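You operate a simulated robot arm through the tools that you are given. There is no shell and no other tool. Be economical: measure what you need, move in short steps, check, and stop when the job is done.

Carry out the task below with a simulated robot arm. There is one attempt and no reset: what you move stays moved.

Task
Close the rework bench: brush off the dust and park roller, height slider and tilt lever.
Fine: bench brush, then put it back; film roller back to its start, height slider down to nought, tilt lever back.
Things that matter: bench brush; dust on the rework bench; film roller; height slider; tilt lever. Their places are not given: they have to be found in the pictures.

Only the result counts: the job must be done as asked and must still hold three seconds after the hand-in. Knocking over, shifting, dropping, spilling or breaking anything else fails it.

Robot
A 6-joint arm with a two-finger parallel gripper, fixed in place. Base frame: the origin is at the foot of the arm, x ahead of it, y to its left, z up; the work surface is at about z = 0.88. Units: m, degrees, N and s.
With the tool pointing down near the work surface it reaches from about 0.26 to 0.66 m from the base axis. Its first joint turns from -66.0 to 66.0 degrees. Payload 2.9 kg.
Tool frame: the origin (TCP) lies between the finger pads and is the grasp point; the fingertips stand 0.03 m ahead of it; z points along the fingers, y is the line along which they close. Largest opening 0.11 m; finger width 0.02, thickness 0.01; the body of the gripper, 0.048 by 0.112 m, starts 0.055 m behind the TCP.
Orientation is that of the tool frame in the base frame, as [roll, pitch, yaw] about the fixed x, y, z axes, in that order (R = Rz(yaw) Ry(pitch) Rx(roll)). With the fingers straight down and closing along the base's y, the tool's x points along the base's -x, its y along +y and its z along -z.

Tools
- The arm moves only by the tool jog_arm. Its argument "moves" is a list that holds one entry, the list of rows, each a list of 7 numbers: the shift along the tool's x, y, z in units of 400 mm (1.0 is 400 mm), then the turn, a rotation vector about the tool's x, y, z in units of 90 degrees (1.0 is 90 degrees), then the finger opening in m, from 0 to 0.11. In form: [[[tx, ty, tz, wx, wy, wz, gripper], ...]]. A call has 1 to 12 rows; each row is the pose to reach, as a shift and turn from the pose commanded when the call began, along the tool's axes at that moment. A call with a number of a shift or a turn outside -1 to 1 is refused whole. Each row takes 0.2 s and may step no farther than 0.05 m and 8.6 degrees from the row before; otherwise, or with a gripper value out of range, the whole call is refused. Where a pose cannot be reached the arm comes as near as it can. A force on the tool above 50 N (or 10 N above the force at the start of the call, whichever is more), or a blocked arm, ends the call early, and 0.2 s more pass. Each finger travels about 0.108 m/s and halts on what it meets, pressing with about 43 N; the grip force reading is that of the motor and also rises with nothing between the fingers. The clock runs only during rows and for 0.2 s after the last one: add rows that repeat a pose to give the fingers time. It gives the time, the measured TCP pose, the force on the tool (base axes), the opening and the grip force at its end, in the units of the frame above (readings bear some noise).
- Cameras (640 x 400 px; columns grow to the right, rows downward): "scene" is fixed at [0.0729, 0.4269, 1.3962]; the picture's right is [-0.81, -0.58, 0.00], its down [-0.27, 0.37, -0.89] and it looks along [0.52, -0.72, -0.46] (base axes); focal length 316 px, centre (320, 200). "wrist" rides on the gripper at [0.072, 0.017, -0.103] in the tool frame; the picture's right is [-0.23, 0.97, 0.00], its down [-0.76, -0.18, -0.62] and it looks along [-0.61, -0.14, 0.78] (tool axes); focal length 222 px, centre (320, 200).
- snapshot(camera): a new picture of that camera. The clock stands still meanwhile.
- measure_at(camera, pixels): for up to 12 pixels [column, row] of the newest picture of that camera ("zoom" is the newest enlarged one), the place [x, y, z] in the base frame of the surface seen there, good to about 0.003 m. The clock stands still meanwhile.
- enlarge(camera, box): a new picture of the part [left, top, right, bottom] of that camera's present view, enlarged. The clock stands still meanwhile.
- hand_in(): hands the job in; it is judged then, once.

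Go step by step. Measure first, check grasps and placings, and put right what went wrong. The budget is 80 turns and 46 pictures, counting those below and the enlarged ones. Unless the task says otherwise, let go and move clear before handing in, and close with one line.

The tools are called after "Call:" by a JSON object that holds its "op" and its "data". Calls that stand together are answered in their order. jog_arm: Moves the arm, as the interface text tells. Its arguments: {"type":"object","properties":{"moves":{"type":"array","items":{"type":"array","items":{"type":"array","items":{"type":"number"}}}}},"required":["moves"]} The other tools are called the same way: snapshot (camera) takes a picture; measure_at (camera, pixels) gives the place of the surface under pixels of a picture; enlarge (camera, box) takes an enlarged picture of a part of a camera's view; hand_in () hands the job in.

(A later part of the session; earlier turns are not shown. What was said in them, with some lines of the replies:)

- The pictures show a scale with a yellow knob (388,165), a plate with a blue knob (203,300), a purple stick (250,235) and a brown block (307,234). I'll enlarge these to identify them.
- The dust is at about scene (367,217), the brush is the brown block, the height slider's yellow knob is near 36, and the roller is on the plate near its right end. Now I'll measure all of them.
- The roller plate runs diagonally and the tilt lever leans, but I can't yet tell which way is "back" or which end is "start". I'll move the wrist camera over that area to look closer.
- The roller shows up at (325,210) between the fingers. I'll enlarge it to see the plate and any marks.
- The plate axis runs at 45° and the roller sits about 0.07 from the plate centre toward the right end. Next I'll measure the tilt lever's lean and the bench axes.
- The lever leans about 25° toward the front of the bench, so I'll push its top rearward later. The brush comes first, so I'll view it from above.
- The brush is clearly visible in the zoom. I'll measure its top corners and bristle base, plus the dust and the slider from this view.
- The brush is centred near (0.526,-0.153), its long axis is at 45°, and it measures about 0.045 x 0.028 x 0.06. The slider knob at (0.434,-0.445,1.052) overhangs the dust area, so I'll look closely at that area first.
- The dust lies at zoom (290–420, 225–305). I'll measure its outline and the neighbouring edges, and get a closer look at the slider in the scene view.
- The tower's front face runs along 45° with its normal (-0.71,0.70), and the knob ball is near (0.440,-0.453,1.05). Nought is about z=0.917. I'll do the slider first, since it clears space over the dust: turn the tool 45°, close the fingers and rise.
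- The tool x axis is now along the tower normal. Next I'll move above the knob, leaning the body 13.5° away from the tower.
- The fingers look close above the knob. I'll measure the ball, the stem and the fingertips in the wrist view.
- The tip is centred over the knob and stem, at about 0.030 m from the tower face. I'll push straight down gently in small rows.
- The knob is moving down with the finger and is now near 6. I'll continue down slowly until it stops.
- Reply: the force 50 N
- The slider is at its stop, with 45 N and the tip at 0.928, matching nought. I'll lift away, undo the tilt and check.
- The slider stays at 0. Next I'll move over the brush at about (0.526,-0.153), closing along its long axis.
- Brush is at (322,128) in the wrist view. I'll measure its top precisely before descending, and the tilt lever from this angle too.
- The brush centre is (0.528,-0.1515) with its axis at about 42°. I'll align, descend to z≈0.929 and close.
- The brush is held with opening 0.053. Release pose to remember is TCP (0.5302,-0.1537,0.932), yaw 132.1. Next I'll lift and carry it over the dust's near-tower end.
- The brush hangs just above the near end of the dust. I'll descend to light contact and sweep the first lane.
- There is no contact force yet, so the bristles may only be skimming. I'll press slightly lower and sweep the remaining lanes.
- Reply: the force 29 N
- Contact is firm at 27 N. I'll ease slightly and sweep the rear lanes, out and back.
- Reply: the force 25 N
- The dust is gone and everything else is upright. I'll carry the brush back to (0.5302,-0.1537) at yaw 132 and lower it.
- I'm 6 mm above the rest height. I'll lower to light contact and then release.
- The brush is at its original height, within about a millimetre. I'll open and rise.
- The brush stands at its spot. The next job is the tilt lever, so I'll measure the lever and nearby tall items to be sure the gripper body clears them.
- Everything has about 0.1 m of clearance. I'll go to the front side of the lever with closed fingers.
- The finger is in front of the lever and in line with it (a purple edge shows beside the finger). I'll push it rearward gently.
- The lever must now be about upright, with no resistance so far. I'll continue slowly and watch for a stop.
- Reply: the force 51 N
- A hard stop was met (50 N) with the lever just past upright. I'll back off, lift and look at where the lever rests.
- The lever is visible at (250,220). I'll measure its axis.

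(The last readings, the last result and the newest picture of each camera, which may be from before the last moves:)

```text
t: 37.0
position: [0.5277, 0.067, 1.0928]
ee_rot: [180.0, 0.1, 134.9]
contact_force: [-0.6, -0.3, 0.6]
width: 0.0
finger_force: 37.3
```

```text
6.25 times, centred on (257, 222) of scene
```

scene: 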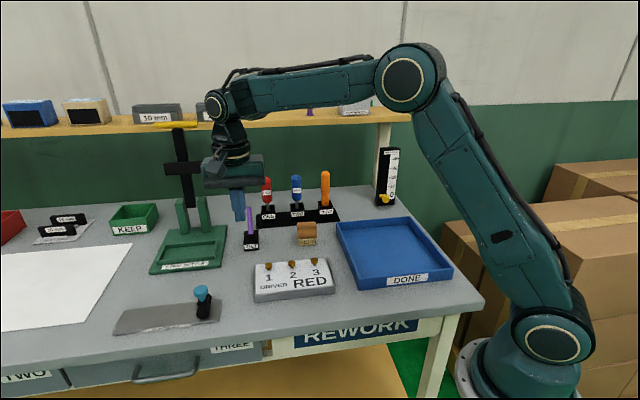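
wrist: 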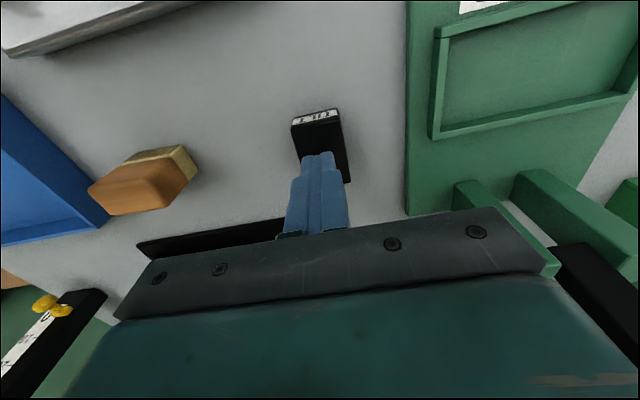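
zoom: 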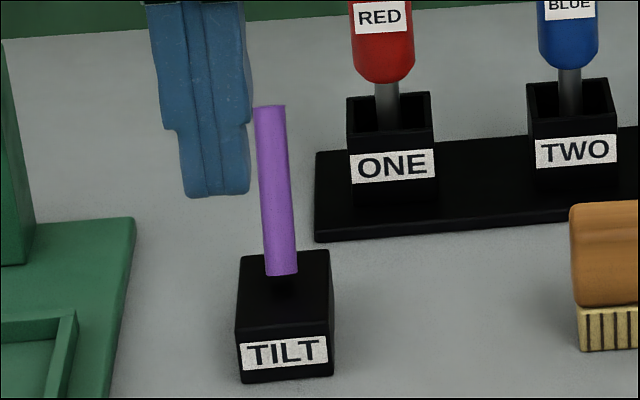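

The lever now rests about 22° to the rear at its stop, having been at the front stop before. The roller sits at the right end of its plate, so its start is the left end, and I'll push the black cylinder from its right side. First I'll measure its surroundings.

Call:
{"op": "measure_at", "data": {"camera": "scene", "pixels": [[202, 287], [202, 294], [204, 300], [203, 311], [196, 312], [209, 308], [255, 268], [255, 298], [268, 264], [212, 297], [204, 315], [258, 284]]}}

Call:
{"op": "enlarge", "data": {"camera": "scene", "box": [180, 275, 228, 325]}}

```text
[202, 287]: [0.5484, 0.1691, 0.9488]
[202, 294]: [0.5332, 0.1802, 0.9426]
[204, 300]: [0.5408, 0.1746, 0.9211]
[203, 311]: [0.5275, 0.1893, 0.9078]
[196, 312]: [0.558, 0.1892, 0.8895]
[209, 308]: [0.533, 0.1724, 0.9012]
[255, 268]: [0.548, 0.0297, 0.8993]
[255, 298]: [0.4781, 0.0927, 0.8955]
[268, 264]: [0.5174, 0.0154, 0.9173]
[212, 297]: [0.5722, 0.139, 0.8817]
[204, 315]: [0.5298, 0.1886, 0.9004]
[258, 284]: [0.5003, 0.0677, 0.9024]
```

```text
8.00 times, centred on (204, 300) of scene
```

zoom: 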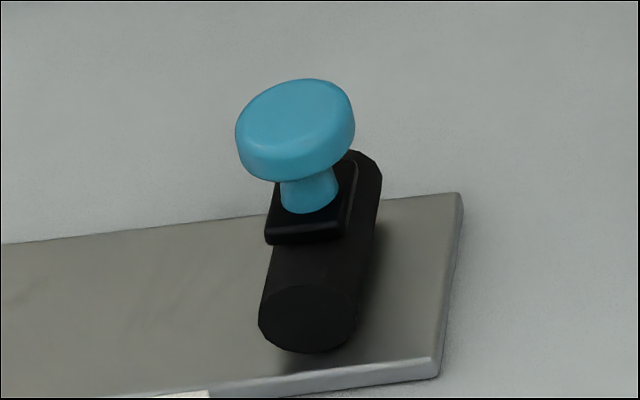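

The cylinder's right surface is at about a=0.493 (along the plate axis) with radius about 0.012, and the DRIVER plate ends well short of it. I'll tilt the tool 22° outward for reach and set the closed tip just right of the roller.

Call:
{"op": "jog_arm", "data": {"moves": [[[0.04, 0.023, 0.02, -0.06, 0, 0, 0], [0.08, 0.046, 0.04, -0.12, 0, 0, 0], [0.12, 0.069, 0.06, -0.18, 0, 0, 0], [0.16, 0.091, 0.08, -0.245, 0, 0, 0], [0.16, 0.091, 0.18, -0.245, 0, 0, 0], [0.16, 0.091, 0.28, -0.245, 0, 0, 0], [0.16, 0.091, 0.36, -0.245, 0, 0, 0], [0.16, 0.091, 0.4, -0.245, 0, 0, 0]]]}}

Call:
{"op": "snapshot", "data": {"camera": "wrist"}}

```text
t: 38.8
position: [0.5082, 0.1382, 0.9338]
ee_rot: [157.8, 0.0, 135.1]
contact_force: [0.8, -0.1, -0.3]
width: 0.0
finger_force: 37.9
```

```text
7 pictures are left
```

wrist: 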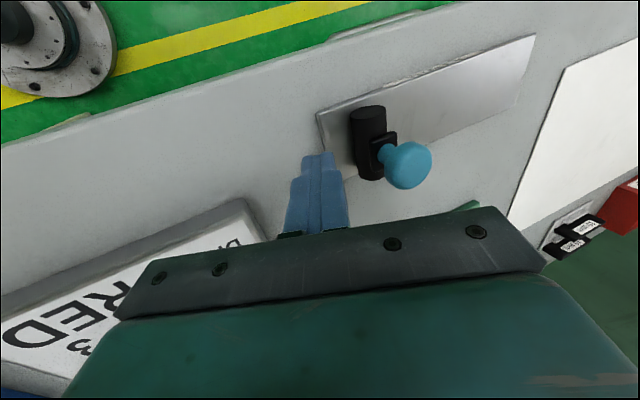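

The tip is beside the roller on its right with clearance. I'll push along the plate toward its left end and check partway.

Call:
{"op": "jog_arm", "data": {"moves": [[[0, 0.0278, 0.0113, 0, 0, 0, 0], [0, 0.0556, 0.0225, 0, 0, 0, 0], [0, 0.0834, 0.0338, 0, 0, 0, 0], [0, 0.1112, 0.045, 0, 0, 0, 0], [0, 0.139, 0.0563, 0, 0, 0, 0]]]}}

Call:
{"op": "snapshot", "data": {"camera": "wrist"}}

```text
t: 40.0
position: [0.5501, 0.1812, 0.9334]
ee_rot: [157.9, 0.0, 135.0]
contact_force: [-0.6, -0.8, 0.5]
width: 0.0
finger_force: 37.5
```

```text
6 pictures are left
```

wrist: 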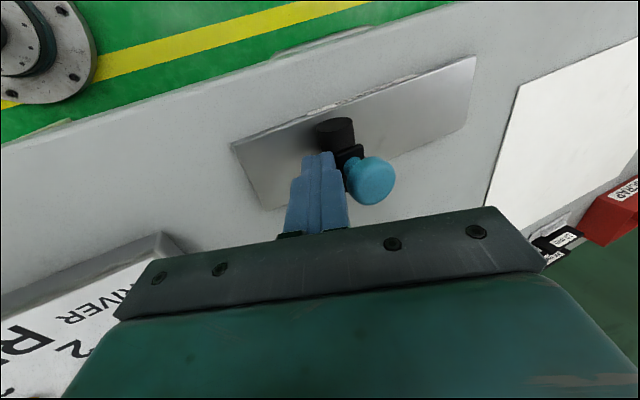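

The roller moves freely with the finger. I'll continue toward the left stop.

Call:
{"op": "jog_arm", "data": {"moves": [[[0, 0.0278, 0.0113, 0, 0, 0, 0], [0, 0.0556, 0.0225, 0, 0, 0, 0], [0, 0.0834, 0.0338, 0, 0, 0, 0], [0, 0.1112, 0.045, 0, 0, 0, 0], [0, 0.139, 0.0563, 0, 0, 0, 0], [0, 0.1668, 0.0675, 0, 0, 0, 0], [0, 0.1946, 0.0788, 0, 0, 0, 0], [0, 0.215, 0.087, 0, 0, 0, 0], [0, 0.23, 0.0931, 0, 0, 0, 0]]]}}

```text
t: 42.0
position: [0.6207, 0.2502, 0.9349]
ee_rot: [157.9, 0.0, 135.0]
contact_force: [-0.5, -0.3, 0.5]
width: 0.0
finger_force: 37.4
```

No stop yet; the roller is about 0.143 m along. I'll continue in fine steps until it resists.

Call:
{"op": "jog_arm", "data": {"moves": [[[0, 0.0093, 0.0038, 0, 0, 0, 0], [0, 0.0186, 0.0075, 0, 0, 0, 0], [0, 0.0279, 0.0113, 0, 0, 0, 0], [0, 0.0372, 0.015, 0, 0, 0, 0], [0, 0.0465, 0.0188, 0, 0, 0, 0]]]}}

Call:
{"op": "enlarge", "data": {"camera": "scene", "box": [90, 250, 250, 350]}}

```text
t: 42.9
position: [0.627, 0.2556, 0.9352]
ee_rot: [158.9, -0.4, 134.9]
contact_force: [-19.0, -10.5, 12.5]
width: 0.0
finger_force: 37.7
stopped in row 4: the force on the tool passed its limit (the readings are from after the stop); the commanded pose is now the measured one
```

```text
4.00 times, centred on (170, 300) of scene
```

zoom: 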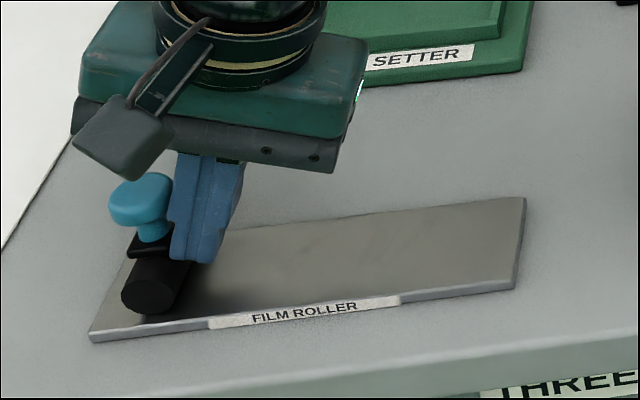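

The roller hit its left stop after about 0.15 m, symmetric about the plate, so it had been at the far end. I'll back away, lift clear and do a final check.

Call:
{"op": "jog_arm", "data": {"moves": [[[0, -0.04, -0.016, 0, 0, 0, 0], [0, -0.1, -0.04, 0, 0, 0, 0], [0, -0.1, -0.14, 0, 0, 0, 0], [0, -0.1, -0.24, 0, 0, 0, 0], [0, -0.13, -0.34, 0.08, 0, 0, 0], [0, -0.2, -0.42, 0.16, 0, 0, 0], [0, -0.28, -0.48, 0.24, 0, 0, 0], [0.06, -0.34, -0.48, 0.24, 0, 0, 0], [0.12, -0.42, -0.48, 0.24, 0, 0, 0.02]]]}}

Call:
{"op": "snapshot", "data": {"camera": "scene"}}

```text
t: 44.9
position: [0.4352, 0.1306, 1.05]
ee_rot: [-179.6, -0.2, 134.9]
contact_force: [0.6, -0.1, 0.2]
width: 0.0199
finger_force: 0.2
```

```text
4 pictures are left
```

scene: 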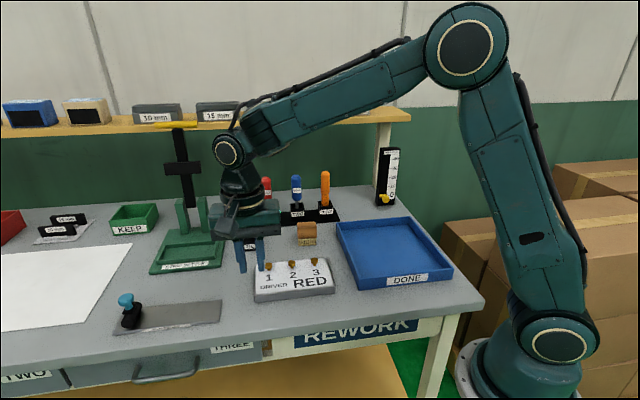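

The roller is at the left end, the slider is at 0 and the brush is in place; the lever is hidden behind the arm. I'll raise the arm to confirm the lever and the brush.

Call:
{"op": "jog_arm", "data": {"moves": [[[0.05, -0.05, -0.08, 0, 0, 0, 0.02], [0.1, -0.1, -0.16, 0, 0, 0, 0.02], [0.1, -0.16, -0.25, 0, 0, 0, 0.02], [0.1, -0.22, -0.34, 0, 0, 0, 0.02]]]}}

Call:
{"op": "enlarge", "data": {"camera": "scene", "box": [225, 150, 417, 270]}}

Call:
{"op": "measure_at", "data": {"camera": "scene", "pixels": [[307, 226], [307, 239], [298, 232]]}}

```text
t: 45.9
position: [0.3429, 0.0953, 1.1865]
ee_rot: [-179.6, -0.3, 134.9]
contact_force: [0.3, 0.5, -0.1]
width: 0.0201
finger_force: 0.1
```

```text
3.33 times, centred on (321, 210) of scene
```

zoom: 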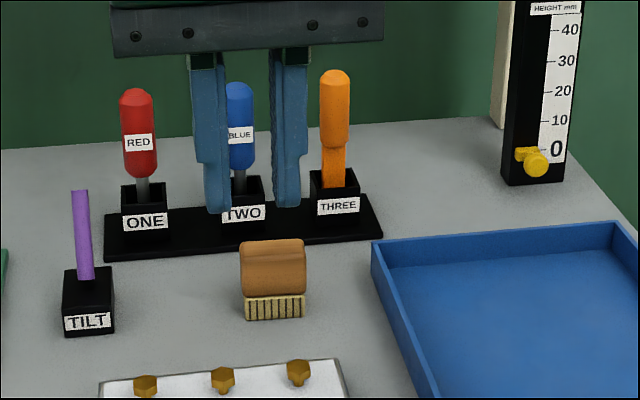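

```text
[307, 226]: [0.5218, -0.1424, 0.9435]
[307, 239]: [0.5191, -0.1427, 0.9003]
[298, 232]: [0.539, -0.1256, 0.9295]
```

The last check shows the dust gone, the brush back within about 1 mm of where it was, the slider at 0, the lever back and the roller at its left stop. The arm is clear, so I'm handing in.

Call:
{"op": "hand_in", "data": {}}

```text
The job is handed in.
```

I've handed in the job: the dust is brushed off and the brush is back within about 1 mm of where it stood. The height slider is at 0, the tilt lever is pushed back to its rear stop, and the film roller is at the left end of its plate. The bench had no mark for the roller's start or for which way is "back", so I took each as the opposite end from where the part stood.
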